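You operate a simulated robot arm through the tools that you are given. There is no shell and no other tool. Be economical: measure what you need, move in short steps, check, and stop when the job is done.

The job below is to be done with a simulated two-armed robot. You get a single attempt, and the scene is never put back.

## Task
Spoon out of the short jar into its holder; screw both jars shut, rack the tall one. Set down upright: tall jar.
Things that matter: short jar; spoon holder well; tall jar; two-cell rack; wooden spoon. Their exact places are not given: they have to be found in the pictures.

The check looks at the end state, three seconds after you hand in, the way a careful person would. Anything else that was tipped, shoved, dropped, spilled or broken makes it a failure.

## Robot
Two 7-joint arms with two-finger parallel grippers on one trunk, on a base that drives. Base frame: it is fixed to the floor where the robot stands at the start and does not move with it; the origin is under the middle of the robot, x ahead of it, y to its left, z up; the surface under the hand at the start is at about z = 0.95. Lengths are in m, angles in rad, forces in N, time in s.
The left shoulder is at the start at [0.08, 0.131, 0.947], the right one opposite. With the tool pointing down near the work surface each hand reaches from about 0.34 to 0.84 m from the robot's upright axis, wherever it stands, measured 20 degrees to its own side. Places, roughly: short jar (7x7x11 cm) [0.6, 0, 1]; spoon holder well [0.7, 0.2, 1]; tall jar (7x7x13 cm) [0.6, -0.1, 1]; two-cell rack [0.5, -0.4, 1]. Payload 1.57 kg a hand.
The TCP of each hand is the grasp point between the finger pads, 0.03 m short of the fingertips. In the tool frame z runs along the fingers and y along their closing line. The gripper opens to 0.11 m. The fingers are 0.024 m wide and 0.012 m thick; the gripper's body (0.048 by 0.112 m) begins 0.078 m behind the TCP.
Orientation is told as [roll, pitch, yaw] about the base's x, y, z axes, in that order, counted from this pose: with the fingers straight down and closing along the base's y, the tool's x points along the base's -x, its y along +y and its z along -z.

## Interface
- The arms move only by the tool step_arm. It takes "left_motion", "right_motion" or both (then of equal length, played together; a hand with none holds still); each is a list of rows, each an object (a shift or turn left out is 0, a gripper value left out holds the last) with "travel": the shift along the tool's x, y, z in m, a list of three; "delta_rot": the turn, a rotation vector about the tool's x, y, z in rad, a list of three. In form: [{"travel": [dx, dy, dz], "delta_rot": [wx, wy, wz]}, ...]. A call has 1 to 8 rows; each row shifts and turns the commanded pose from where the row before left it, along the tool's axes as they then stand. "left_claw" and "right_claw" are, for a hand that has rows, the finger opening in m, from 0 to 0.11, set as the call begins (left out, the last holds). A row lasts 0.2 s, in which the tool goes at most 0.05 m and 0.15 rad; a call with a longer step from one row to the next is refused whole, and so is a gripper value outside its range. A pose out of reach is approached as far as the arm can. The call stops where the force on the tool passes 90 N (or 10 N more than at its start, if that is more) or the arm is blocked; 0.2 s more then pass. The fingers move at their own pace (about 0.108 m/s each) and stop on an object; they squeeze with about 25 N. The grip force told is the motor's: it shows also when the fingers shut on nothing. Time passes only in rows, and 0.2 s behind the last, so rows that do not move let the fingers close. The reply holds the time, the measured pose of the TCP, the force on the tool along the base axes, the opening and the grip force, in the units named above and with some noise, with the torque about the TCP (base axes, N m) and any sound that the robot's microphone picked up.
- Cameras (640 x 400 px; columns grow to the right, rows downward): "scene" is now at [-0.0434, -0.0077, 1.4552]; the picture's right is [-0.25, -0.97, 0.00], its down [-0.30, 0.08, -0.95] and it looks along [0.92, -0.24, -0.31] (base axes); focal length 290 px, centre (320, 200). "left" rides on the left gripper at [0.07, -0.016, -0.141] in its tool frame; the picture's right is [0.23, 0.97, 0.00], its down [-0.86, 0.20, -0.48] and it looks along [-0.47, 0.11, 0.88] (tool axes); focal length 222 px, centre (320, 200). "right" rides on the right gripper at [0.07, 0.016, -0.141] in its tool frame; the picture's right is [-0.23, 0.97, 0.00], its down [-0.86, -0.20, -0.48] and it looks along [-0.47, -0.11, 0.88] (tool axes); focal length 222 px, centre (320, 200).
- camera(camera): a new picture of that camera. No time passes.
- steer(legs): drives the robot by 1 to 6 legs, each [ahead, left, turn to the left] in m, m and rad, along the robot's own axes; the way and the turn of a leg run together, so that a leg with both is an arc; at most 1.5 m and 3.142 rad a leg. The arms and the cameras ride along, it lands a little off, and it stops where it bumps. It gives what a move gives.
- head_to(pan, tilt): turns the head with the scene camera to pan (to the left, within 1.902 rad either way) and tilt (down, from -0.506 to 1.204), counted from straight ahead of the robot. It gives what a move gives.
- probe_pixels(camera, pixels): there is no depth. For up to 12 entries [column, row, z] of the newest picture of that camera ("zoom" is the newest enlarged one), the place [x, y] in the base frame at which the ray of that pixel passes the height z, good to about 0.002 m, but the place of the scene camera against the robot may be out by one fixed shift of up to 0.025 m in any direction. No time passes.
- enlarge(camera, box): a new picture of the part [left, top, right, bottom] of that camera's present view, enlarged. No time passes.
- hand_in(): hands the job in; it is judged then, once.

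Go step by step. Measure first, check grasps and placings, and put right what went wrong. The budget is 80 turns and 58 pictures, counting those below and the enlarged ones. Unless the task says otherwise, let go and move clear before handing in, and close with one line.

The tools are called after ">>>" by a JSON object that holds its "name" and its "arguments". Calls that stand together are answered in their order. step_arm: Moves the arms, as the interface text tells. Its arguments: {"type":"object","properties":{"left_motion":{"type":"array","items":{"type":"object","properties":{"travel":{"type":"array","items":{"type":"number"}},"delta_rot":{"type":"array","items":{"type":"number"}}}}},"left_claw":{"type":"number"},"right_motion":{"type":"array","items":{"type":"object","properties":{"travel":{"type":"array","items":{"type":"number"}},"delta_rot":{"type":"array","items":{"type":"number"}}}}},"right_claw":{"type":"number"}},"required":[]} The other tools are called the same way: steer (legs) drives the base; head_to (pan, tilt) turns the head that bears the scene camera; camera (camera) takes a picture; probe_pixels (camera, pixels) gives the place at which the rays of pixels pass given heights; enlarge (camera, box) takes an enlarged picture of a part of a camera's view; hand_in () hands the job in.

At the start:

```text
clock: 0.0
left_tool_pos: [0.4847, 0.1672, 1.249]
left_orientation: [0.001, 0.0, 0.001]
left_ft_force: [-0.6, -0.6, -0.5]
left_torque: [-0.02, 0.03, -0.02]
left_opening: 0.1099
left_gripper_force: 0.1
right_tool_pos: [0.485, -0.3095, 1.3196]
right_orientation: [-0.001, 0.0, 0.0]
right_ft_force: [-0.6, -1.0, 0.3]
right_torque: [-0.02, 0.02, 0.01]
right_opening: 0.1103
right_gripper_force: 0.1
robot x, y, heading: [-0.0, 0.0002, 0.001]
head pan, tilt: [-0.257, 0.311]
```

scene: 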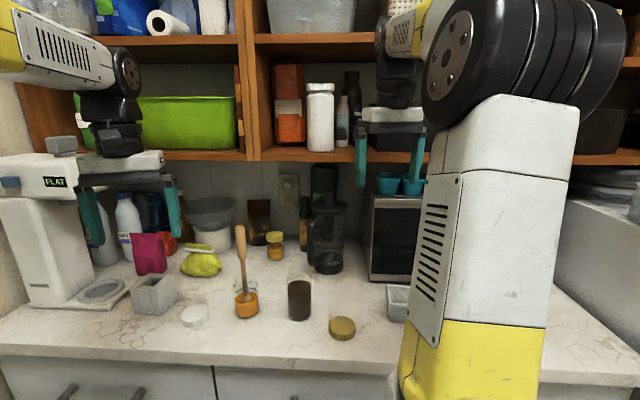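
right: 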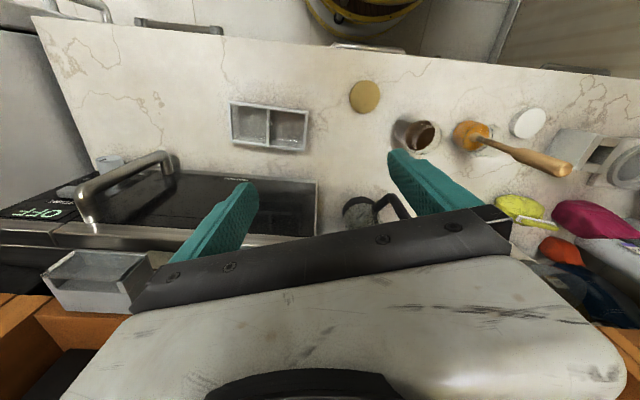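
left: 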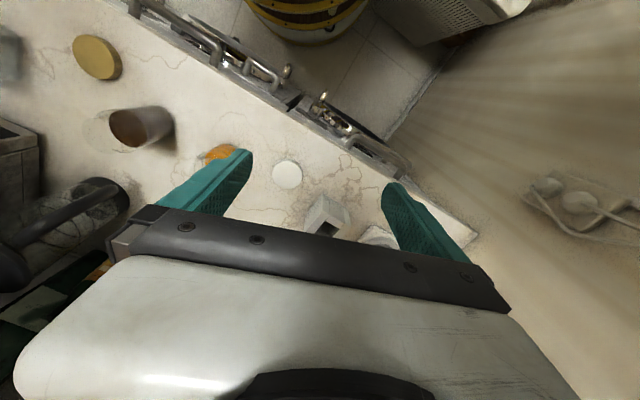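

The scene picture shows the short jar with spoon at about (246,300), the tall jar at (299,298), white lid (194,315), gold lid (342,327), holder block (155,293), and the rack partly hidden near (397,300). I'll enlarge to see details.

>>> {"name": "enlarge", "arguments": {"camera": "scene", "box": [120, 210, 440, 370]}}

>>> {"name": "enlarge", "arguments": {"camera": "right", "box": [220, 60, 640, 240]}}

>>> {"name": "probe_pixels", "arguments": {"camera": "right", "pixels": [[365, 97, 0.97], [528, 123, 0.97], [423, 135, 1.07], [470, 135, 1.05], [232, 103, 0.98], [307, 115, 0.98], [306, 150, 0.98], [235, 143, 0.98], [570, 168, 1.16]]}}

>>> {"name": "probe_pixels", "arguments": {"camera": "left", "pixels": [[97, 57, 0.97], [287, 175, 0.97], [325, 215, 1.0]]}}

>>> {"name": "probe_pixels", "arguments": {"camera": "scene", "pixels": [[342, 328, 0.96], [194, 315, 0.96], [154, 282, 1.0], [299, 280, 1.07], [246, 285, 1.05], [240, 229, 1.15]]}}

```text
2.00 times, centred on (280, 290) of scene
```

zoom: 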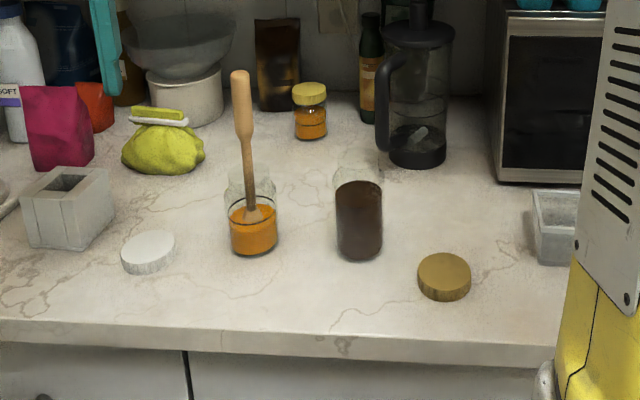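

```text
1.52 times, centred on (430, 150) of right
```

zoom: 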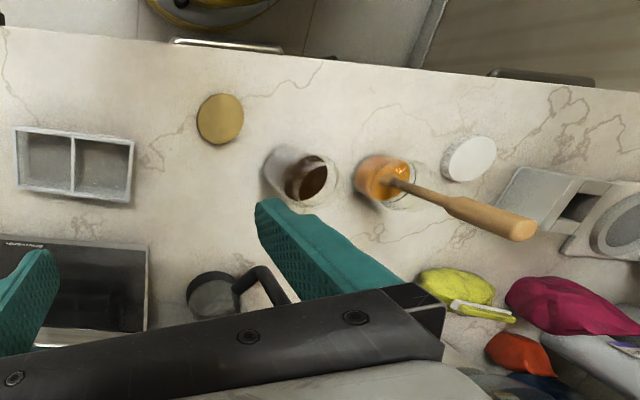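

```text
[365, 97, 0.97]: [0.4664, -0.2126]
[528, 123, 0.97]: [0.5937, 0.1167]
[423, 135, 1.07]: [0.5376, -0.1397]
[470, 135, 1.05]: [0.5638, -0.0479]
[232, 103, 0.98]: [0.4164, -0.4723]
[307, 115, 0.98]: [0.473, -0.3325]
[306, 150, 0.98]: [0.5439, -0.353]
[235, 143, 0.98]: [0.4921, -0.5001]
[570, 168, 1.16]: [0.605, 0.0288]
```

```text
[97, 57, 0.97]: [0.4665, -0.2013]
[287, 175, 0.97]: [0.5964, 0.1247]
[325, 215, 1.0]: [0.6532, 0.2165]
```

```text
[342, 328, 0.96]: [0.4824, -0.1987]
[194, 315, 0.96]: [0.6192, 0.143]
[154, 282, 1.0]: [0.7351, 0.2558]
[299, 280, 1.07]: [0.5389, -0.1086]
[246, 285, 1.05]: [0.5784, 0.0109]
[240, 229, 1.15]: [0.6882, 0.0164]
```

Hand cameras place gold lid near (0.466,-0.207), white lid near (0.595,0.12), rack yawed about 20°. I'll move the left hand to look closely at the jars.

>>> {"name": "step_arm", "arguments": {"left_motion": [{"travel": [0.03, -0.035, -0.017]}, {"travel": [0.03, -0.035, -0.017]}, {"travel": [0.03, -0.035, -0.017]}, {}]}}

>>> {"name": "camera", "arguments": {"camera": "left"}}

>>> {"name": "enlarge", "arguments": {"camera": "left", "box": [160, 40, 480, 240]}}

```text
clock: 1.0
left_tool_pos: [0.3943, 0.062, 1.2996]
left_orientation: [-0.001, 0.0, 0.001]
left_ft_force: [0.2, 0.6, 0.2]
left_torque: [-0.01, -0.01, -0.01]
left_opening: 0.1101
left_gripper_force: 0.0
right_tool_pos: [0.4852, -0.3092, 1.319]
right_orientation: [0.001, 0.0, 0.0]
right_ft_force: [-1.3, 0.5, 0.4]
right_torque: [-0.01, 0.02, -0.05]
right_opening: 0.11
right_gripper_force: 0.1
robot x, y, heading: [-0.0022, -0.0012, -0.0]
head pan, tilt: [-0.257, 0.311]
```

```text
52 pictures are left
```

left: 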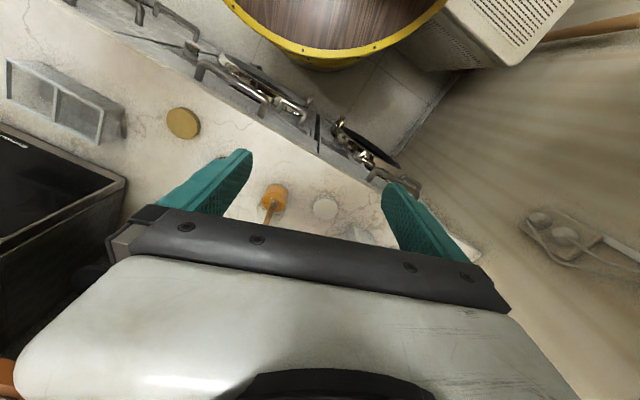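

```text
2.00 times, centred on (320, 140) of left
```

zoom: 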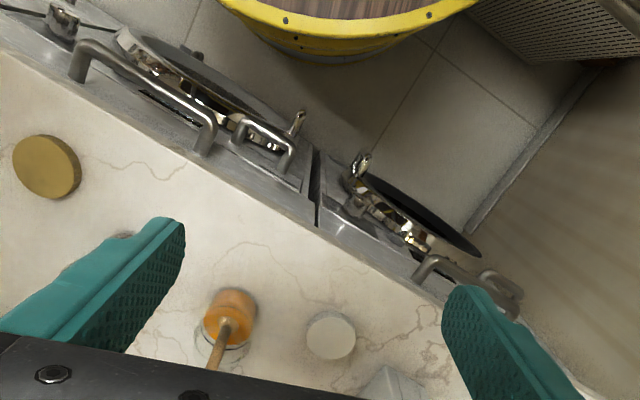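

The view favours objects right under the TCP, so I move the left hand over the short jar at a safe height, and the right over the tall jar/gold lid side.

>>> {"name": "step_arm", "arguments": {"left_motion": [{"travel": [-0.045, 0, 0]}, {"travel": [-0.045, 0, 0]}, {"travel": [-0.045, 0, 0]}, {"travel": [-0.045, 0, 0]}, {}]}}

>>> {"name": "enlarge", "arguments": {"camera": "left", "box": [160, 40, 480, 240]}}

```text
clock: 2.2
left_tool_pos: [0.5755, 0.0611, 1.3002]
left_orientation: [0.001, 0.0, 0.0]
left_ft_force: [0.5, -0.2, -0.5]
left_torque: [0.0, -0.02, -0.01]
left_opening: 0.1101
left_gripper_force: 0.2
right_tool_pos: [0.4854, -0.3087, 1.3187]
right_orientation: [-0.001, 0.001, 0.0]
right_ft_force: [0.8, 0.3, -0.6]
right_torque: [-0.04, 0.0, 0.01]
right_opening: 0.1099
right_gripper_force: 0.1
robot x, y, heading: [-0.0005, 0.0001, -0.005]
head pan, tilt: [-0.257, 0.311]
```

```text
2.00 times, centred on (320, 140) of left
```

zoom: 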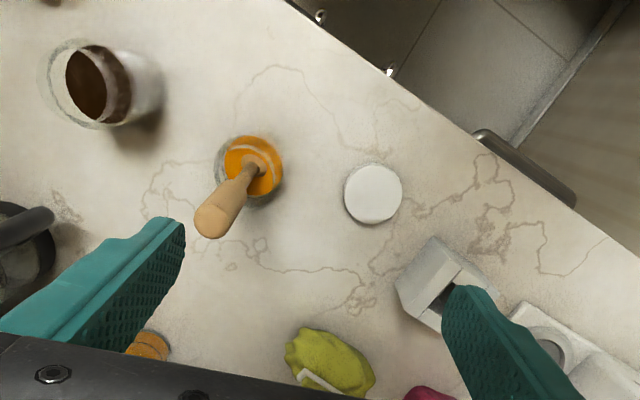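

Good view: spoon tip at zoom (208,222), bowl in jar at (255,165), white lid (373,194), holder hole (437,297), tall jar rim (85,85). I'll triangulate with both hand cameras.

>>> {"name": "probe_pixels", "arguments": {"camera": "zoom", "pixels": [[208, 222, 1.12], [208, 222, 1.16], [208, 222, 1.2], [253, 168, 1.0], [373, 194, 0.965], [437, 297, 1.0], [344, 194, 0.965], [402, 194, 0.965], [85, 85, 1.08], [283, 165, 0.955], [217, 160, 1.05], [398, 285, 1.0]]}}

>>> {"name": "probe_pixels", "arguments": {"camera": "right", "pixels": [[564, 170, 1.12], [564, 170, 1.16], [564, 170, 1.2], [476, 140, 1.0]]}}

>>> {"name": "enlarge", "arguments": {"camera": "left", "box": [240, 90, 320, 170]}}

>>> {"name": "enlarge", "arguments": {"camera": "left", "box": [320, 100, 460, 220]}}

```text
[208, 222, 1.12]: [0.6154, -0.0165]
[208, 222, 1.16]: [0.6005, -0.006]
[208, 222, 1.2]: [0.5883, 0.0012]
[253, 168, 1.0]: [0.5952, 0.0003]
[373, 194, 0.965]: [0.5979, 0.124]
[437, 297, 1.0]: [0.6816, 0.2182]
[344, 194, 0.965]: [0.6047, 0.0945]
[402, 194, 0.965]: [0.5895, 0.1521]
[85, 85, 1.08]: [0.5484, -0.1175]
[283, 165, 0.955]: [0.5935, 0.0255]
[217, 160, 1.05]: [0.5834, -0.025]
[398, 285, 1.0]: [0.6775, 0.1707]
```

```text
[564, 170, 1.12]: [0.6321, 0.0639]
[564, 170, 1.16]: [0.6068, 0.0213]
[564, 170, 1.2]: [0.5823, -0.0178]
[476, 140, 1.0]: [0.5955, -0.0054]
```

```text
5.00 times, centred on (280, 130) of left
```

zoom: 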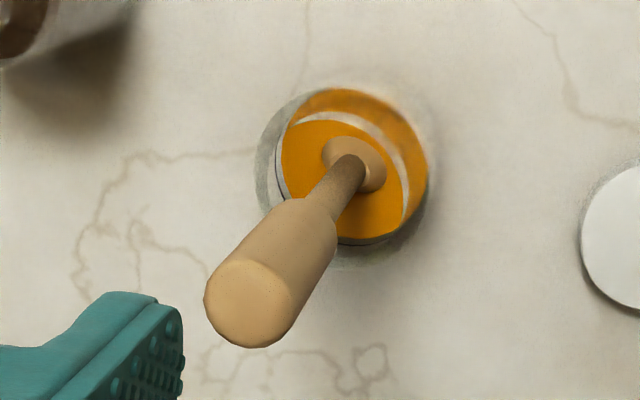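

```text
3.33 times, centred on (390, 160) of left
```

zoom: 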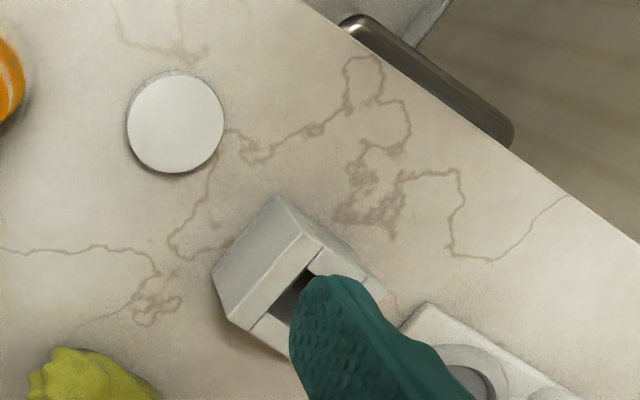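

The spoon stands practically vertical: tip (0.593,-0.002,1.184), bowl near (0.595,0). Next I look at the holder from above.

>>> {"name": "step_arm", "arguments": {"left_motion": [{"travel": [-0.02, 0.045, 0]}, {"travel": [-0.02, 0.045, 0]}, {"travel": [-0.02, 0.045, 0]}, {}], "right_motion": [{"travel": [0, 0.045, 0]}, {"travel": [0, 0.045, 0]}, {"travel": [0, 0.045, 0]}, {}]}}

>>> {"name": "enlarge", "arguments": {"camera": "left", "box": [240, 70, 400, 170]}}

>>> {"name": "enlarge", "arguments": {"camera": "right", "box": [180, 20, 480, 200]}}

```text
clock: 3.2
left_tool_pos: [0.6353, 0.1969, 1.3004]
left_orientation: [0.0, 0.0, 0.0]
left_ft_force: [0.2, 0.6, 0.1]
left_torque: [-0.02, 0.02, 0.03]
left_opening: 0.1103
left_gripper_force: 0.0
right_tool_pos: [0.4838, -0.1738, 1.3202]
right_orientation: [0.0, 0.0, -0.001]
right_ft_force: [-0.4, -0.1, -0.1]
right_torque: [-0.04, 0.05, 0.0]
right_opening: 0.1101
right_gripper_force: 0.0
robot x, y, heading: [0.0003, 0.0002, 0.001]
head pan, tilt: [-0.257, 0.311]
```

```text
4.00 times, centred on (320, 120) of left
```

zoom: 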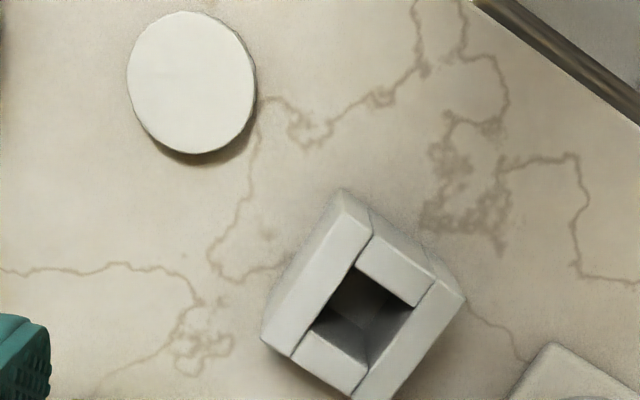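

```text
2.13 times, centred on (330, 110) of right
```

zoom: 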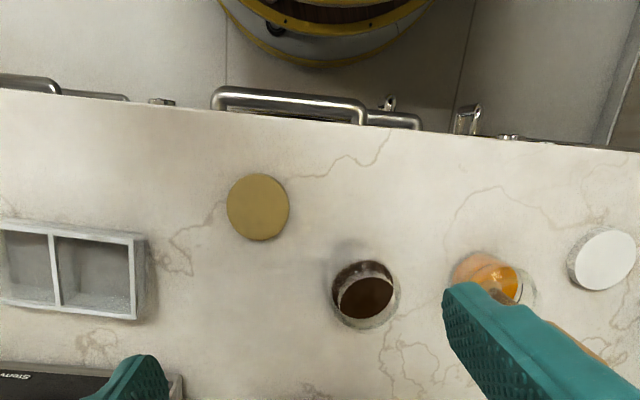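

The tall jar and lids are well visible; the holder hole is about (361,316) in the 4x zoom. I'll zoom in more on the holder to get its corners.

>>> {"name": "enlarge", "arguments": {"camera": "left", "box": [290, 110, 370, 180]}}

>>> {"name": "enlarge", "arguments": {"camera": "scene", "box": [120, 260, 210, 330]}}

>>> {"name": "probe_pixels", "arguments": {"camera": "left", "pixels": [[330.3, 149, 0.99], [330.3, 149, 1.02], [287.5, 90.5, 0.97], [272, 90, 0.97], [303.5, 90, 0.97]]}}

>>> {"name": "probe_pixels", "arguments": {"camera": "right", "pixels": [[301.4, 113.7, 0.97], [287, 113.7, 0.97], [316, 113.7, 0.97], [352, 154.3, 1.08], [337, 154, 1.08], [367.3, 154, 1.08], [248, 126, 1.0], [246, 166, 1.0], [206, 129, 1.0], [208.5, 162, 1.0]]}}

```text
5.71 times, centred on (330, 145) of left
```

zoom: 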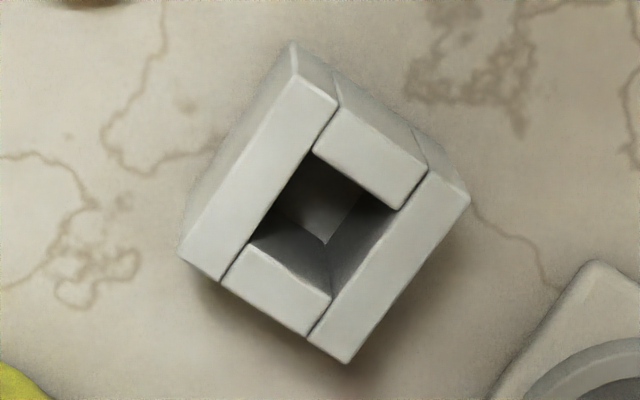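

```text
5.71 times, centred on (165, 295) of scene
```

zoom: 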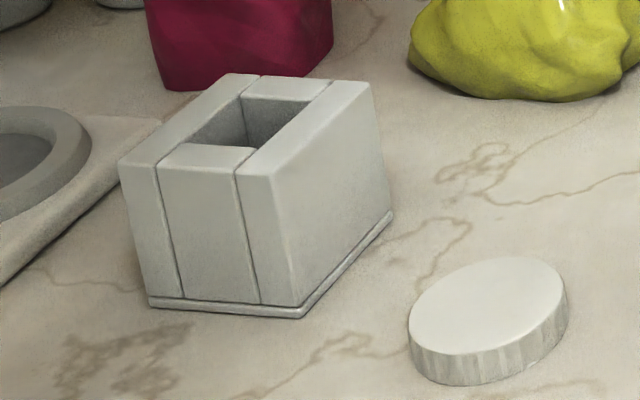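

```text
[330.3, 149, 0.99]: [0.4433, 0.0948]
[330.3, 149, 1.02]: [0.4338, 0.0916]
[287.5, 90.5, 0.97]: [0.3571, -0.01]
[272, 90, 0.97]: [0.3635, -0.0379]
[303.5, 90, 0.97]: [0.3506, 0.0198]
```

```text
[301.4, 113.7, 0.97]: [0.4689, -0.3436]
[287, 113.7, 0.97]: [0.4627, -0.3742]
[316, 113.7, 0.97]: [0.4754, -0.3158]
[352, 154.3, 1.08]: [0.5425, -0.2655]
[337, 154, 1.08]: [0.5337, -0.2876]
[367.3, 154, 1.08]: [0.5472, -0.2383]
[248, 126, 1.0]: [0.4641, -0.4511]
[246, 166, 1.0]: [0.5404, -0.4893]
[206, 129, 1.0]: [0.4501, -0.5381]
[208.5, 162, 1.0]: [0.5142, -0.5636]
```

Probing must be on the newest picture, so I retake the two zooms and measure.

>>> {"name": "enlarge", "arguments": {"camera": "left", "box": [240, 70, 400, 170]}}

>>> {"name": "probe_pixels", "arguments": {"camera": "zoom", "pixels": [[362, 316, 0.99], [362, 316, 1.02], [358, 265, 1.01], [413, 305, 1.01], [368, 368, 1.01], [308, 325, 1.01], [343, 215, 1.01], [465, 297, 1.01], [379, 410, 1.01], [192, 83, 0.967], [128, 83, 0.967], [257, 83, 0.967]]}}

>>> {"name": "enlarge", "arguments": {"camera": "right", "box": [180, 20, 480, 200]}}

>>> {"name": "probe_pixels", "arguments": {"camera": "zoom", "pixels": [[258, 207, 0.967], [227, 207, 0.967], [290, 207, 0.967], [366, 296, 1.08], [332, 296, 1.08], [400, 296, 1.08], [366, 262, 1.08], [366, 329, 1.08], [144, 232, 1.0], [140, 318, 1.0], [0, 222, 1.0], [0, 302, 1.0]]}}

```text
4.00 times, centred on (320, 120) of left
```

zoom: 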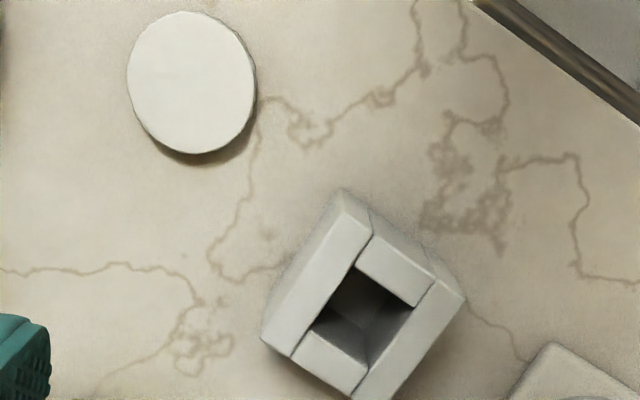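

```text
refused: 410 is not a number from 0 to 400
```

```text
2.13 times, centred on (330, 110) of right
```

zoom: 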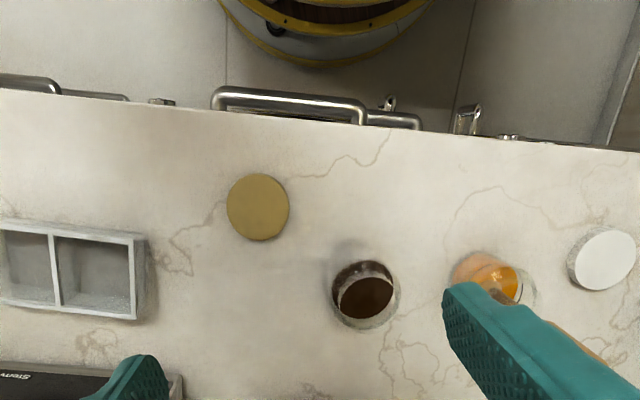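

```text
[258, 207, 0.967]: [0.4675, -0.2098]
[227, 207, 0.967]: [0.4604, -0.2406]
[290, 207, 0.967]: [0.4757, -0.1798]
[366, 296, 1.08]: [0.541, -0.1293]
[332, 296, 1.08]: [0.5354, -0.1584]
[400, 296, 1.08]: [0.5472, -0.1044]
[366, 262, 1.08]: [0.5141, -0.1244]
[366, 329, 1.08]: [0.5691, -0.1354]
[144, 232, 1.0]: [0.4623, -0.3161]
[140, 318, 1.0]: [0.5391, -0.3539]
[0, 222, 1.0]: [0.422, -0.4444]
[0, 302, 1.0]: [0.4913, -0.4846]
```

Gold lid is at (0.468,-0.210), Ø≈0.062; tall jar at about (0.541,-0.130), mouth Ø≈0.056. Repeat the holder probe.

>>> {"name": "enlarge", "arguments": {"camera": "left", "box": [260, 75, 400, 185]}}

>>> {"name": "probe_pixels", "arguments": {"camera": "zoom", "pixels": [[80, 60, 0.967]]}}

```text
3.64 times, centred on (330, 130) of left
```

zoom: 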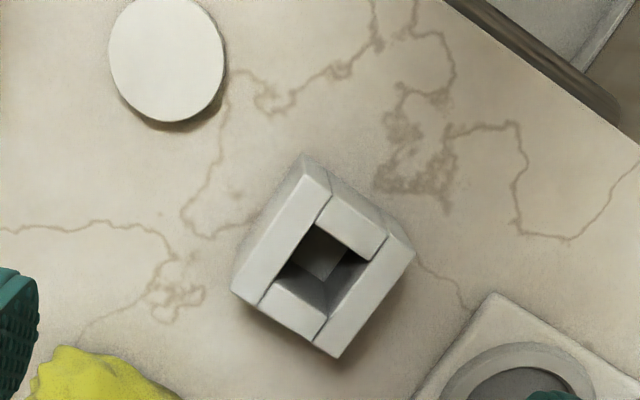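

```text
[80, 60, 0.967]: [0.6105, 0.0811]
```

>>> {"name": "probe_pixels", "arguments": {"camera": "zoom", "pixels": [[322, 272, 1.0], [322, 272, 1.02], [316, 226, 1.01], [370, 265, 1.01], [326, 318, 1.01], [276, 280, 1.01], [303, 180, 1.01], [415, 252, 1.01], [338, 357, 1.01], [231, 290, 1.01], [324, 278, 0.955], [167, 58, 0.967]]}}

>>> {"name": "step_arm", "arguments": {"left_motion": [{"travel": [0.02, -0.045, 0]}, {"travel": [0.02, -0.045, 0]}, {"travel": [0.001, -0.045, 0]}, {"travel": [0, -0.045, 0]}, {"travel": [0, -0.0179, 0]}, {}], "right_motion": [{"travel": [0, -0.045, 0]}, {"travel": [0, -0.045, 0]}, {"travel": [0, -0.045, 0]}, {}, {}, {}]}}

>>> {"name": "enlarge", "arguments": {"camera": "left", "box": [240, 60, 400, 210]}}

```text
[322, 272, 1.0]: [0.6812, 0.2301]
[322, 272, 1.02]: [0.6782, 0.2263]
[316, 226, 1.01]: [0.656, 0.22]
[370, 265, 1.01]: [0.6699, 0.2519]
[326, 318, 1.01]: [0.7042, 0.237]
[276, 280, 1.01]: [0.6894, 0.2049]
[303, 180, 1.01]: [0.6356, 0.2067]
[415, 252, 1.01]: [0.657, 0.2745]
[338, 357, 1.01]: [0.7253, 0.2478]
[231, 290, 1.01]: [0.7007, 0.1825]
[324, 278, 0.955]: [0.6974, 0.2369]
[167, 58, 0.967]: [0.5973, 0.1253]
```

```text
clock: 4.6
left_tool_pos: [0.5929, -0.0012, 1.3019]
left_orientation: [0.0, -0.001, -0.001]
left_ft_force: [0.6, 0.6, -0.9]
left_torque: [0.02, -0.05, 0.01]
left_opening: 0.11
left_gripper_force: 0.1
right_tool_pos: [0.4851, -0.3101, 1.3207]
right_orientation: [-0.001, 0.0, 0.0]
right_ft_force: [-0.5, 0.1, 0.1]
right_torque: [0.02, -0.02, -0.03]
right_opening: 0.1102
right_gripper_force: 0.0
robot x, y, heading: [0.0011, -0.0001, -0.001]
head pan, tilt: [-0.257, 0.311]
```

```text
2.67 times, centred on (320, 135) of left
```

zoom: 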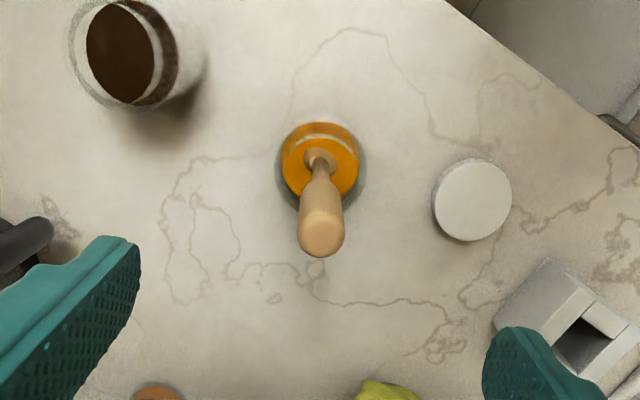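

The spoon tip at (321,233) is centred between the fingers. I descend to z≈1.155 and close on the handle.

>>> {"name": "probe_pixels", "arguments": {"camera": "zoom", "pixels": [[321, 235, 1.184], [320, 160, 1.0], [473, 200, 0.967], [434, 200, 0.967], [512, 200, 0.967], [280, 165, 1.06], [365, 165, 1.06], [320, 123, 1.06], [325, 210, 1.06]]}}

>>> {"name": "step_arm", "arguments": {"left_motion": [{"travel": [0, 0, 0.045]}, {"travel": [0, 0, 0.045]}, {"travel": [0, 0, 0.045]}, {"travel": [0, 0, 0.01]}, {}], "left_claw": 0.08}}

>>> {"name": "step_arm", "arguments": {"left_motion": [{}, {}, {}, {}], "left_claw": 0.0}}

>>> {"name": "camera", "arguments": {"camera": "left"}}

```text
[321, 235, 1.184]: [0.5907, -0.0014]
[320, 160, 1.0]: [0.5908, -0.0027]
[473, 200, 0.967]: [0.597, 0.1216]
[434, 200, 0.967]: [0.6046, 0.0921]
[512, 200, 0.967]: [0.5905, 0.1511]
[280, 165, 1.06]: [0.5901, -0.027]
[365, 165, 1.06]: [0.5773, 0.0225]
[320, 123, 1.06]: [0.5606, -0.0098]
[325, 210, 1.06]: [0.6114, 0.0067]
```

```text
clock: 5.8
left_tool_pos: [0.5936, -0.0015, 1.1548]
left_orientation: [0.001, 0.0, 0.0]
left_ft_force: [-0.1, 0.1, 0.6]
left_torque: [0.02, 0.02, -0.01]
left_opening: 0.0799
left_gripper_force: 0.0
right_tool_pos: [0.484, -0.3094, 1.3192]
right_orientation: [0.001, 0.001, 0.0]
right_ft_force: [-0.8, -0.1, 0.8]
right_torque: [0.0, -0.02, 0.01]
right_opening: 0.11
right_gripper_force: 0.1
robot x, y, heading: [0.0023, 0.0007, 0.003]
head pan, tilt: [-0.257, 0.311]
```

```text
clock: 6.8
left_tool_pos: [0.5931, -0.001, 1.1563]
left_orientation: [0.0, -0.001, 0.001]
left_ft_force: [0.3, 0.0, -0.3]
left_torque: [0.06, -0.01, 0.03]
left_opening: 0.0207
left_gripper_force: 25.4
right_tool_pos: [0.4844, -0.3082, 1.3202]
right_orientation: [0.001, -0.001, 0.001]
right_ft_force: [-0.8, 0.0, 0.3]
right_torque: [0.0, 0.03, -0.02]
right_opening: 0.1103
right_gripper_force: 0.1
robot x, y, heading: [-0.0019, 0.0013, 0.005]
head pan, tilt: [-0.257, 0.311]
```

```text
39 pictures are left
```

left: 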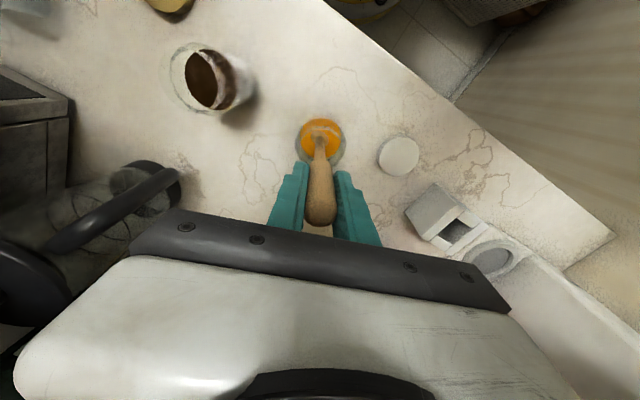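

The spoon is gripped (opening 0.021). Lift straight up.

>>> {"name": "step_arm", "arguments": {"left_motion": [{"travel": [0, 0, -0.02]}, {"travel": [0, 0, -0.02]}, {"travel": [0, 0, -0.025]}, {"travel": [0, 0, -0.025]}, {"travel": [0, 0, -0.03]}, {"travel": [0, 0, -0.03]}, {"travel": [0, 0, -0.01]}, {}]}}

>>> {"name": "camera", "arguments": {"camera": "scene"}}

>>> {"name": "enlarge", "arguments": {"camera": "left", "box": [220, 60, 420, 240]}}

```text
clock: 8.6
left_tool_pos: [0.5922, -0.0012, 1.3151]
left_orientation: [-0.001, 0.0, 0.001]
left_ft_force: [0.3, 0.2, -0.2]
left_torque: [-0.01, 0.02, 0.0]
left_opening: 0.0206
left_gripper_force: 25.0
right_tool_pos: [0.4847, -0.3091, 1.3198]
right_orientation: [0.001, 0.0, 0.0]
right_ft_force: [0.6, -0.3, -0.7]
right_torque: [-0.01, -0.02, 0.03]
right_opening: 0.11
right_gripper_force: 0.1
robot x, y, heading: [0.0017, 0.0024, 0.003]
head pan, tilt: [-0.257, 0.311]
```

```text
38 pictures are left
```

scene: 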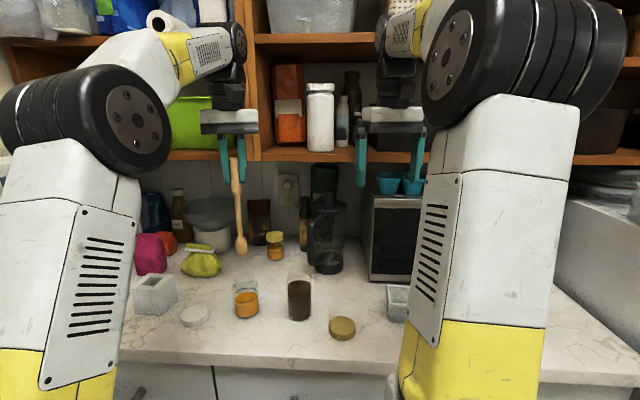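

```text
2.22 times, centred on (320, 150) of left
```

zoom: 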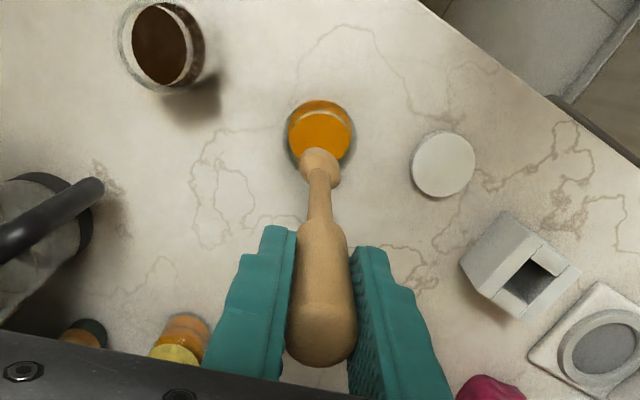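

The spoon is out, hanging vertical; bowl about 0.19 m below TCP and ~0.027 wide, hole ≈0.036. I'll move over the hole at (0.681,0.229).

>>> {"name": "probe_pixels", "arguments": {"camera": "zoom", "pixels": [[320, 167, 1.135], [300, 167, 1.135], [340, 167, 1.135]]}}

>>> {"name": "step_arm", "arguments": {"left_motion": [{"travel": [-0.015, 0.0384, 0]}, {"travel": [-0.015, 0.0384, 0]}, {"travel": [-0.015, 0.0384, 0]}, {"travel": [-0.015, 0.0384, 0]}, {"travel": [-0.015, 0.0384, 0]}, {"travel": [-0.015, 0.0384, 0]}, {}, {}]}}

>>> {"name": "enlarge", "arguments": {"camera": "left", "box": [240, 70, 400, 190]}}

```text
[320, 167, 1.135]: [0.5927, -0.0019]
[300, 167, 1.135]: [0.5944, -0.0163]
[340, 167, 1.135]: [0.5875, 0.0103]
```

```text
clock: 10.4
left_tool_pos: [0.6589, 0.1988, 1.3104]
left_orientation: [0.0, -0.003, 0.001]
left_ft_force: [-0.3, -0.4, -0.7]
left_torque: [-0.03, 0.01, -0.04]
left_opening: 0.021
left_gripper_force: 25.1
left hand out of reach, approached as far as the arm can: row 5, 6
right_tool_pos: [0.4841, -0.3098, 1.3204]
right_orientation: [0.0, 0.001, 0.0]
right_ft_force: [0.3, 0.9, -0.1]
right_torque: [-0.01, 0.01, 0.01]
right_opening: 0.1098
right_gripper_force: 0.1
robot x, y, heading: [0.0008, -0.0008, 0.001]
head pan, tilt: [-0.257, 0.311]
```

```text
3.33 times, centred on (320, 130) of left
```

zoom: 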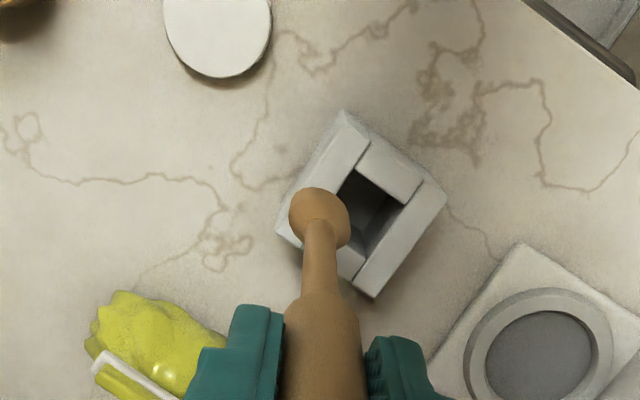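

The hand is at its reach limit at this height; lowering extends reach. Bowl bottom ~1.12, holder top ~1.02, so I drop 0.05.

>>> {"name": "step_arm", "arguments": {"left_motion": [{"travel": [0, 0, 0.025]}, {"travel": [0, 0, 0.025]}, {}, {}]}}

>>> {"name": "enlarge", "arguments": {"camera": "left", "box": [240, 70, 400, 190]}}

```text
clock: 11.4
left_tool_pos: [0.6604, 0.1978, 1.2611]
left_orientation: [0.0, -0.001, 0.001]
left_ft_force: [-0.4, 0.2, -1.1]
left_torque: [0.0, 0.01, 0.01]
left_opening: 0.021
left_gripper_force: 24.9
right_tool_pos: [0.485, -0.3085, 1.3205]
right_orientation: [0.001, -0.001, 0.001]
right_ft_force: [0.0, -0.4, 0.2]
right_torque: [0.03, 0.0, 0.01]
right_opening: 0.1102
right_gripper_force: 0.0
robot x, y, heading: [0.0, -0.0012, -0.002]
head pan, tilt: [-0.257, 0.311]
```

```text
3.33 times, centred on (320, 130) of left
```

zoom: 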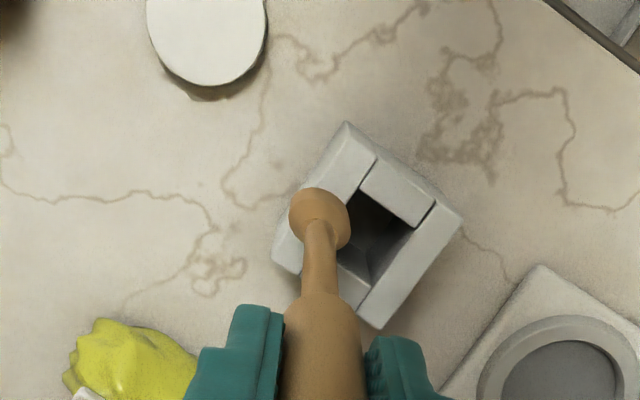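

Now shift to the hole centre (0.680,0.2285).

>>> {"name": "step_arm", "arguments": {"left_motion": [{"travel": [-0.01, 0.015, 0]}, {"travel": [-0.01, 0.0155, 0]}, {}, {}]}}

>>> {"name": "enlarge", "arguments": {"camera": "left", "box": [240, 70, 400, 190]}}

```text
clock: 12.4
left_tool_pos: [0.68, 0.2307, 1.2608]
left_orientation: [-0.001, -0.001, 0.0]
left_ft_force: [0.5, -0.7, -0.4]
left_torque: [0.0, 0.01, 0.01]
left_opening: 0.0207
left_gripper_force: 25.0
right_tool_pos: [0.484, -0.3092, 1.3194]
right_orientation: [0.0, 0.0, 0.0]
right_ft_force: [0.3, -0.1, 0.3]
right_torque: [-0.02, -0.01, -0.02]
right_opening: 0.11
right_gripper_force: 0.2
robot x, y, heading: [0.0018, -0.0003, -0.002]
head pan, tilt: [-0.257, 0.311]
```

```text
3.33 times, centred on (320, 130) of left
```

zoom: 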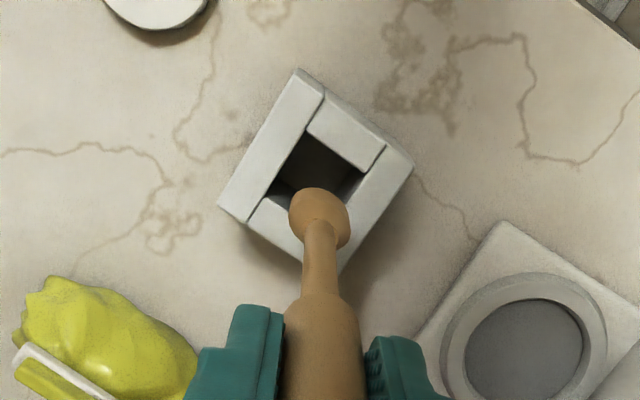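

>>> {"name": "probe_pixels", "arguments": {"camera": "zoom", "pixels": [[308, 130, 1.01], [367, 172, 1.01], [267, 198, 1.01], [296, 78, 1.01], [413, 165, 1.01], [218, 206, 1.01], [320, 205, 1.08], [308, 130, 1.03], [367, 172, 1.03], [267, 198, 1.03]]}}

```text
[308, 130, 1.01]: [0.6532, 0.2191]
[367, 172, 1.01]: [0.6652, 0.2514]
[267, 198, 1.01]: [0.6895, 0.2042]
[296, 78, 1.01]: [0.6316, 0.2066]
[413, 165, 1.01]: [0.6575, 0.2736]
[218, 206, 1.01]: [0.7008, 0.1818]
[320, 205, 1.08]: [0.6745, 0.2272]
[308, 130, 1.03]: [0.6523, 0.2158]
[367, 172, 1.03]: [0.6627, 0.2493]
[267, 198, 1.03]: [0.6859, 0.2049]
```

Hole centre measures ≈(0.677,0.228). Small correction and descend part way, then check.

>>> {"name": "step_arm", "arguments": {"left_motion": [{"travel": [0.002, -0.002, 0]}, {"travel": [0, 0, 0.02]}, {"travel": [0, 0, 0.015]}, {"travel": [0, 0, 0.01]}, {}]}}

>>> {"name": "enlarge", "arguments": {"camera": "left", "box": [260, 80, 380, 170]}}

```text
clock: 13.6
left_tool_pos: [0.6768, 0.2279, 1.216]
left_orientation: [0.0, 0.001, 0.0]
left_ft_force: [0.7, 0.0, 0.0]
left_torque: [0.01, -0.01, 0.01]
left_opening: 0.0208
left_gripper_force: 25.2
right_tool_pos: [0.4842, -0.3087, 1.3187]
right_orientation: [0.001, 0.001, 0.002]
right_ft_force: [-0.4, 0.4, 1.1]
right_torque: [0.0, 0.02, -0.01]
right_opening: 0.1099
right_gripper_force: 0.1
robot x, y, heading: [0.0, 0.0007, 0.003]
head pan, tilt: [-0.257, 0.311]
```

```text
4.44 times, centred on (320, 125) of left
```

zoom: 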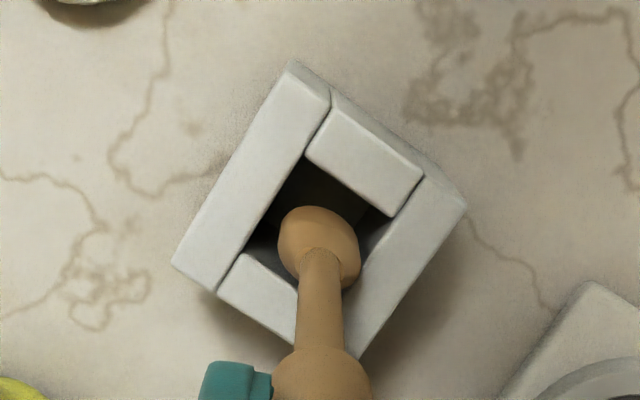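

The bowl is well centred over the hole; descend further in small steps.

>>> {"name": "step_arm", "arguments": {"left_motion": [{"travel": [0, 0, 0.01]}, {"travel": [0, 0, 0.01]}, {"travel": [0, 0, 0.008]}, {}]}}

>>> {"name": "enlarge", "arguments": {"camera": "left", "box": [260, 80, 380, 170]}}

```text
clock: 14.6
left_tool_pos: [0.6764, 0.2277, 1.1875]
left_orientation: [0.0, -0.001, -0.001]
left_ft_force: [0.4, 0.0, 0.2]
left_torque: [-0.04, -0.01, -0.02]
left_opening: 0.021
left_gripper_force: 24.9
right_tool_pos: [0.4846, -0.3091, 1.3196]
right_orientation: [0.002, 0.0, 0.001]
right_ft_force: [0.3, 0.2, -0.6]
right_torque: [-0.01, 0.04, 0.0]
right_opening: 0.1097
right_gripper_force: 0.0
robot x, y, heading: [0.0005, 0.0018, -0.004]
head pan, tilt: [-0.257, 0.311]
```

```text
4.44 times, centred on (320, 125) of left
```

zoom: 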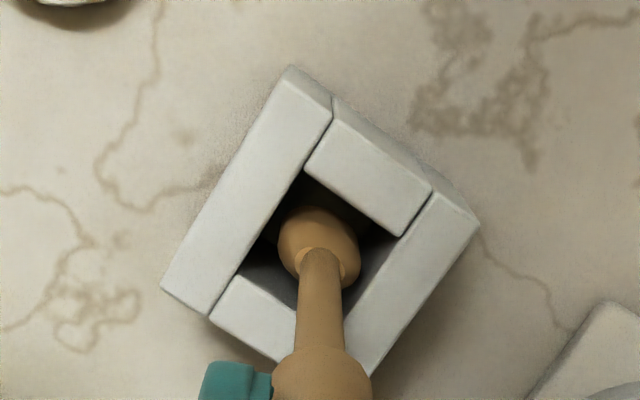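

The bowl is inside the well; lower to near the floor.

>>> {"name": "step_arm", "arguments": {"left_motion": [{"travel": [0, 0, 0.008]}, {"travel": [0, 0, 0.008]}, {"travel": [0, 0, 0.006]}, {}]}}

>>> {"name": "step_arm", "arguments": {"left_motion": [{"travel": [0, 0, 0.004]}, {}]}}

>>> {"name": "step_arm", "arguments": {"left_motion": [{"travel": [0, 0, 0.004]}, {}]}}

```text
clock: 15.6
left_tool_pos: [0.676, 0.2271, 1.1665]
left_orientation: [-0.002, 0.0, -0.001]
left_ft_force: [0.2, 0.0, 0.7]
left_torque: [0.01, 0.02, -0.02]
left_opening: 0.0211
left_gripper_force: 24.4
right_tool_pos: [0.4842, -0.3103, 1.3199]
right_orientation: [-0.001, 0.002, -0.001]
right_ft_force: [0.1, 1.1, -0.3]
right_torque: [0.06, 0.02, -0.02]
right_opening: 0.1102
right_gripper_force: 0.0
robot x, y, heading: [0.0045, -0.0006, -0.003]
head pan, tilt: [-0.257, 0.311]
```

```text
clock: 16.2
left_tool_pos: [0.6776, 0.2269, 1.1617]
left_orientation: [0.0, 0.0, -0.001]
left_ft_force: [-1.0, 0.0, 0.3]
left_torque: [0.02, 0.0, 0.02]
left_opening: 0.021
left_gripper_force: 25.2
right_tool_pos: [0.4842, -0.3084, 1.3184]
right_orientation: [-0.001, 0.0, -0.001]
right_ft_force: [0.7, -1.0, 0.6]
right_torque: [0.03, -0.02, 0.01]
right_opening: 0.11
right_gripper_force: 0.0
robot x, y, heading: [-0.0022, 0.0004, -0.003]
head pan, tilt: [-0.257, 0.311]
```

```text
clock: 16.8
left_tool_pos: [0.6747, 0.2289, 1.1597]
left_orientation: [0.0, -0.004, 0.0]
left_ft_force: [-1.3, -0.4, 19.5]
left_torque: [0.0, 0.27, -0.02]
left_opening: 0.0208
left_gripper_force: 24.9
right_tool_pos: [0.4847, -0.3093, 1.3193]
right_orientation: [0.0, 0.0, 0.0]
right_ft_force: [0.1, 0.1, 0.6]
right_torque: [0.03, -0.02, 0.01]
right_opening: 0.11
right_gripper_force: 0.0
robot x, y, heading: [0.0019, -0.0047, -0.006]
head pan, tilt: [-0.257, 0.311]
```

Contact at z≈1.160 (19.5 N up): the bowl is on the floor of the well. Ease up slightly, open, and withdraw upward.

>>> {"name": "step_arm", "arguments": {"left_motion": [{"travel": [0, 0, -0.002]}, {}]}}

>>> {"name": "step_arm", "arguments": {"left_motion": [{}, {}, {}, {"travel": [0, 0, -0.03]}, {"travel": [0, 0, -0.04]}, {}], "left_claw": 0.09}}

>>> {"name": "enlarge", "arguments": {"camera": "left", "box": [200, 60, 440, 220]}}

```text
clock: 17.4
left_tool_pos: [0.6762, 0.228, 1.161]
left_orientation: [0.0, -0.002, -0.001]
left_ft_force: [2.6, -0.4, 10.4]
left_torque: [0.09, -0.55, -0.02]
left_opening: 0.0211
left_gripper_force: 24.9
right_tool_pos: [0.4839, -0.3105, 1.3196]
right_orientation: [0.001, 0.002, 0.001]
right_ft_force: [0.5, -0.3, -0.2]
right_torque: [0.0, 0.01, 0.01]
right_opening: 0.1099
right_gripper_force: 0.1
robot x, y, heading: [0.0033, 0.0025, -0.0]
head pan, tilt: [-0.257, 0.311]
```

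```text
clock: 18.8
left_tool_pos: [0.6763, 0.2288, 1.2296]
left_orientation: [0.002, 0.0, -0.001]
left_ft_force: [0.6, 0.3, -0.5]
left_torque: [-0.01, 0.01, 0.02]
left_opening: 0.0898
left_gripper_force: 0.0
right_tool_pos: [0.4853, -0.3104, 1.3192]
right_orientation: [0.001, 0.001, -0.001]
right_ft_force: [-0.2, 0.0, 0.8]
right_torque: [-0.03, 0.02, 0.03]
right_opening: 0.1101
right_gripper_force: 0.1
robot x, y, heading: [-0.002, 0.0, 0.001]
head pan, tilt: [-0.257, 0.311]
```

```text
2.50 times, centred on (320, 140) of left
```

zoom: 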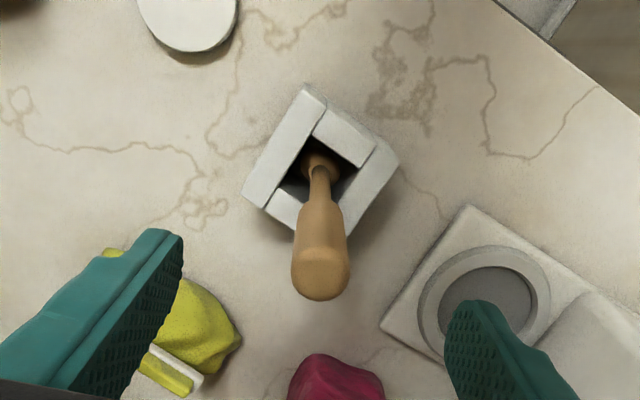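

The spoon stands in the well. Next: move the left hand up and over to the white lid / short jar and measure both.

>>> {"name": "step_arm", "arguments": {"left_motion": [{"travel": [0.005, 0, -0.03]}, {"travel": [0.02, -0.035, 0]}, {"travel": [0.02, -0.045, 0]}, {"travel": [0.02, -0.045, 0]}, {"travel": [0.01, -0.045, 0]}, {}]}}

>>> {"name": "enlarge", "arguments": {"camera": "left", "box": [240, 60, 400, 160]}}

```text
clock: 20.2
left_tool_pos: [0.6011, 0.0566, 1.2593]
left_orientation: [0.0, 0.001, -0.001]
left_ft_force: [-0.5, -0.1, -0.1]
left_torque: [-0.03, 0.0, -0.03]
left_opening: 0.0901
left_gripper_force: 0.1
right_tool_pos: [0.4852, -0.3089, 1.3198]
right_orientation: [0.0, -0.001, 0.0]
right_ft_force: [1.0, 0.6, -0.3]
right_torque: [0.01, 0.0, -0.02]
right_opening: 0.11
right_gripper_force: 0.0
robot x, y, heading: [0.0005, 0.001, 0.002]
head pan, tilt: [-0.257, 0.311]
```

```text
4.00 times, centred on (320, 110) of left
```

zoom: 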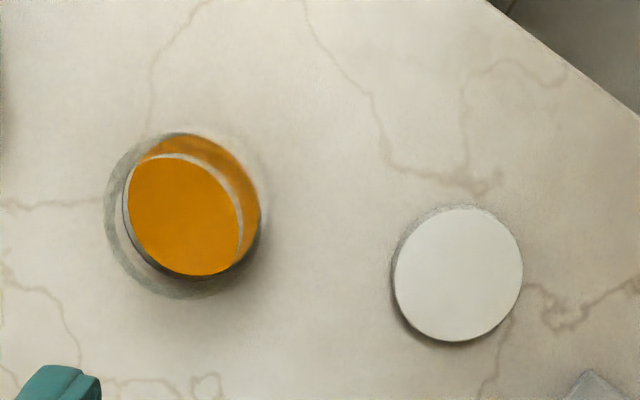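

>>> {"name": "probe_pixels", "arguments": {"camera": "zoom", "pixels": [[105, 215, 1.05], [185, 297, 1.05], [105, 215, 1.06], [185, 297, 1.06], [262, 205, 0.955], [190, 132, 0.955], [185, 215, 1.0], [458, 273, 0.967], [393, 273, 0.967], [523, 273, 0.967], [458, 206, 0.967], [458, 341, 0.967]]}}

>>> {"name": "enlarge", "arguments": {"camera": "left", "box": [260, 85, 310, 140]}}

>>> {"name": "probe_pixels", "arguments": {"camera": "zoom", "pixels": [[320, 200, 1.05]]}}

>>> {"name": "enlarge", "arguments": {"camera": "scene", "box": [210, 250, 330, 330]}}

```text
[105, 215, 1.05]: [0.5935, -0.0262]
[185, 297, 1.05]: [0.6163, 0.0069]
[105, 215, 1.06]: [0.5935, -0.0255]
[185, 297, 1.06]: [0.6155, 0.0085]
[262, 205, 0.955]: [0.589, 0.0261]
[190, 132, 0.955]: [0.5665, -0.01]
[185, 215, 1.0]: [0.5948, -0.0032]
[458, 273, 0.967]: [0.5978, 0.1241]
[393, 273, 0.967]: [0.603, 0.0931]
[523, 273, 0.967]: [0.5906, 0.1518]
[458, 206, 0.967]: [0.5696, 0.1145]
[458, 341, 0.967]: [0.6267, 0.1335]
```

```text
7.27 times, centred on (285, 112) of left
```

zoom: 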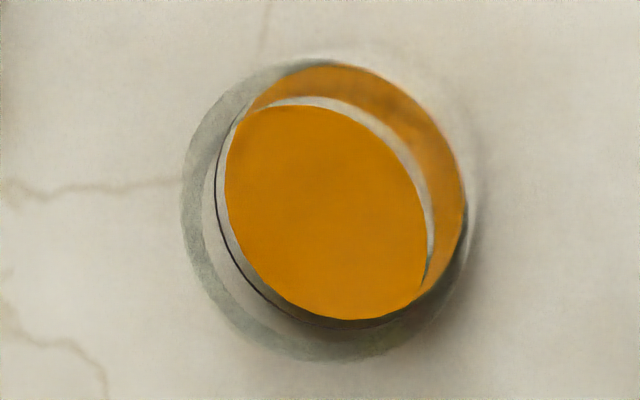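

```text
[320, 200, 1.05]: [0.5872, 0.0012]
```

```text
5.00 times, centred on (270, 290) of scene
```

zoom: 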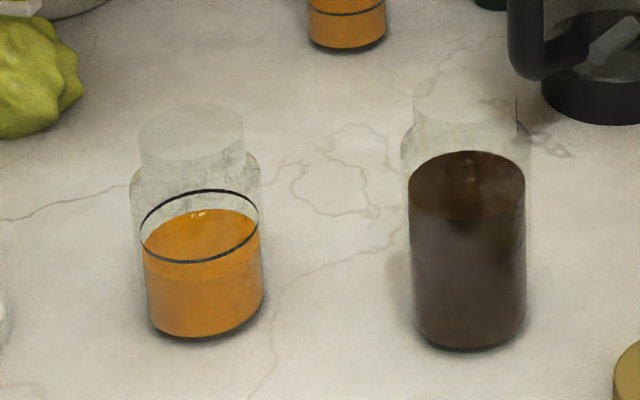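

The jars have a ~0.065 body and a narrower neck. To remove parallax I put the left camera vertically over the short jar.

>>> {"name": "step_arm", "arguments": {"left_motion": [{"travel": [-0.03, -0.021, 0]}, {"travel": [-0.031, -0.021, 0]}, {}]}}

>>> {"name": "enlarge", "arguments": {"camera": "left", "box": [280, 54, 360, 104]}}

>>> {"name": "probe_pixels", "arguments": {"camera": "zoom", "pixels": [[320, 200, 1.05], [320, 200, 0.95]]}}

```text
clock: 21.0
left_tool_pos: [0.6626, 0.0153, 1.2599]
left_orientation: [-0.001, 0.001, 0.0]
left_ft_force: [0.2, 0.7, -0.3]
left_torque: [-0.01, -0.02, -0.02]
left_opening: 0.09
left_gripper_force: 0.0
right_tool_pos: [0.4849, -0.31, 1.3196]
right_orientation: [0.0, 0.0, 0.0]
right_ft_force: [-0.1, 0.4, 0.0]
right_torque: [0.02, -0.01, 0.01]
right_opening: 0.1101
right_gripper_force: 0.1
robot x, y, heading: [-0.0003, 0.0021, 0.002]
head pan, tilt: [-0.257, 0.311]
```

```text
8.00 times, centred on (320, 79) of left
```

zoom: 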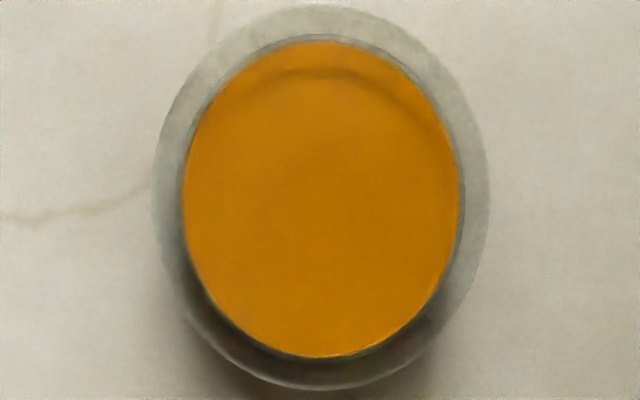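

```text
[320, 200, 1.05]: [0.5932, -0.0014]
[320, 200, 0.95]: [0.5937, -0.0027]
```

The jar is concentric about (0.593,-0.002). Now the left hand goes over the white lid, turned 1.2 rad counter-clockwise for screwing range; the right hand tilts 45° forward so it can hold the short jar.

>>> {"name": "step_arm", "arguments": {"left_motion": [{"travel": [0.022, 0.036, 0]}, {"travel": [0.022, 0.036, 0]}, {"travel": [0.021, 0.037, 0]}, {"delta_rot": [0, 0, -0.15]}, {"delta_rot": [0, 0, -0.15]}, {"delta_rot": [0, 0, -0.15]}, {"delta_rot": [0, 0, -0.15]}, {"delta_rot": [0, 0, -0.15]}], "right_motion": [{"delta_rot": [0, -0.15, 0]}, {"delta_rot": [0, -0.15, 0]}, {"delta_rot": [0, -0.15, 0]}, {"delta_rot": [0, -0.15, 0]}, {"delta_rot": [0, -0.15, 0]}, {"delta_rot": [0, -0.035, 0]}, {}, {}]}}

>>> {"name": "step_arm", "arguments": {"left_motion": [{"delta_rot": [0, 0, -0.15]}, {"delta_rot": [0, 0, -0.15]}, {"delta_rot": [0, 0, -0.15]}, {"travel": [0, 0, 0.045]}, {"travel": [0, 0, 0.045]}, {"travel": [0, 0, 0.045]}, {}, {}]}}

>>> {"name": "enlarge", "arguments": {"camera": "left", "box": [220, 100, 420, 225]}}

```text
clock: 22.8
left_tool_pos: [0.5976, 0.1237, 1.2599]
left_orientation: [0.0, 0.0, 0.751]
left_ft_force: [0.3, -0.5, -0.3]
left_torque: [-0.02, 0.0, 0.02]
left_opening: 0.0901
left_gripper_force: 0.2
right_tool_pos: [0.4847, -0.3095, 1.3198]
right_orientation: [0.0, -0.785, -0.001]
right_ft_force: [0.6, 0.0, -0.2]
right_torque: [0.01, 0.05, -0.02]
right_opening: 0.11
right_gripper_force: 0.0
robot x, y, heading: [-0.001, 0.0011, -0.001]
head pan, tilt: [-0.257, 0.311]
```

```text
clock: 24.6
left_tool_pos: [0.5979, 0.1256, 1.125]
left_orientation: [0.0, 0.0, 1.199]
left_ft_force: [0.1, 0.5, 0.0]
left_torque: [-0.01, 0.03, 0.0]
left_opening: 0.0898
left_gripper_force: 0.0
right_tool_pos: [0.4857, -0.309, 1.3194]
right_orientation: [0.0, -0.784, 0.0]
right_ft_force: [0.6, -0.1, 1.1]
right_torque: [0.02, -0.03, 0.0]
right_opening: 0.11
right_gripper_force: 0.1
robot x, y, heading: [0.0032, -0.0008, 0.004]
head pan, tilt: [-0.257, 0.311]
```

```text
3.20 times, centred on (320, 162) of left
```

zoom: 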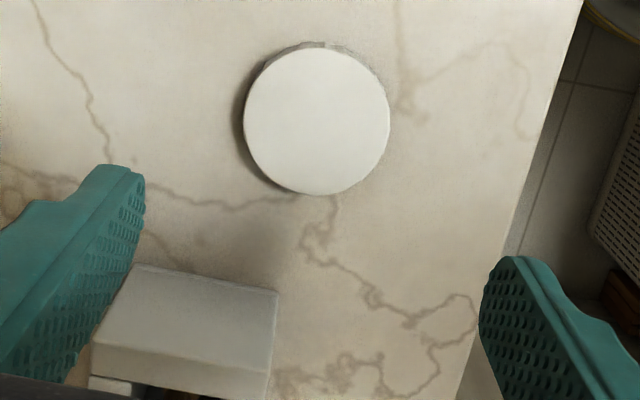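

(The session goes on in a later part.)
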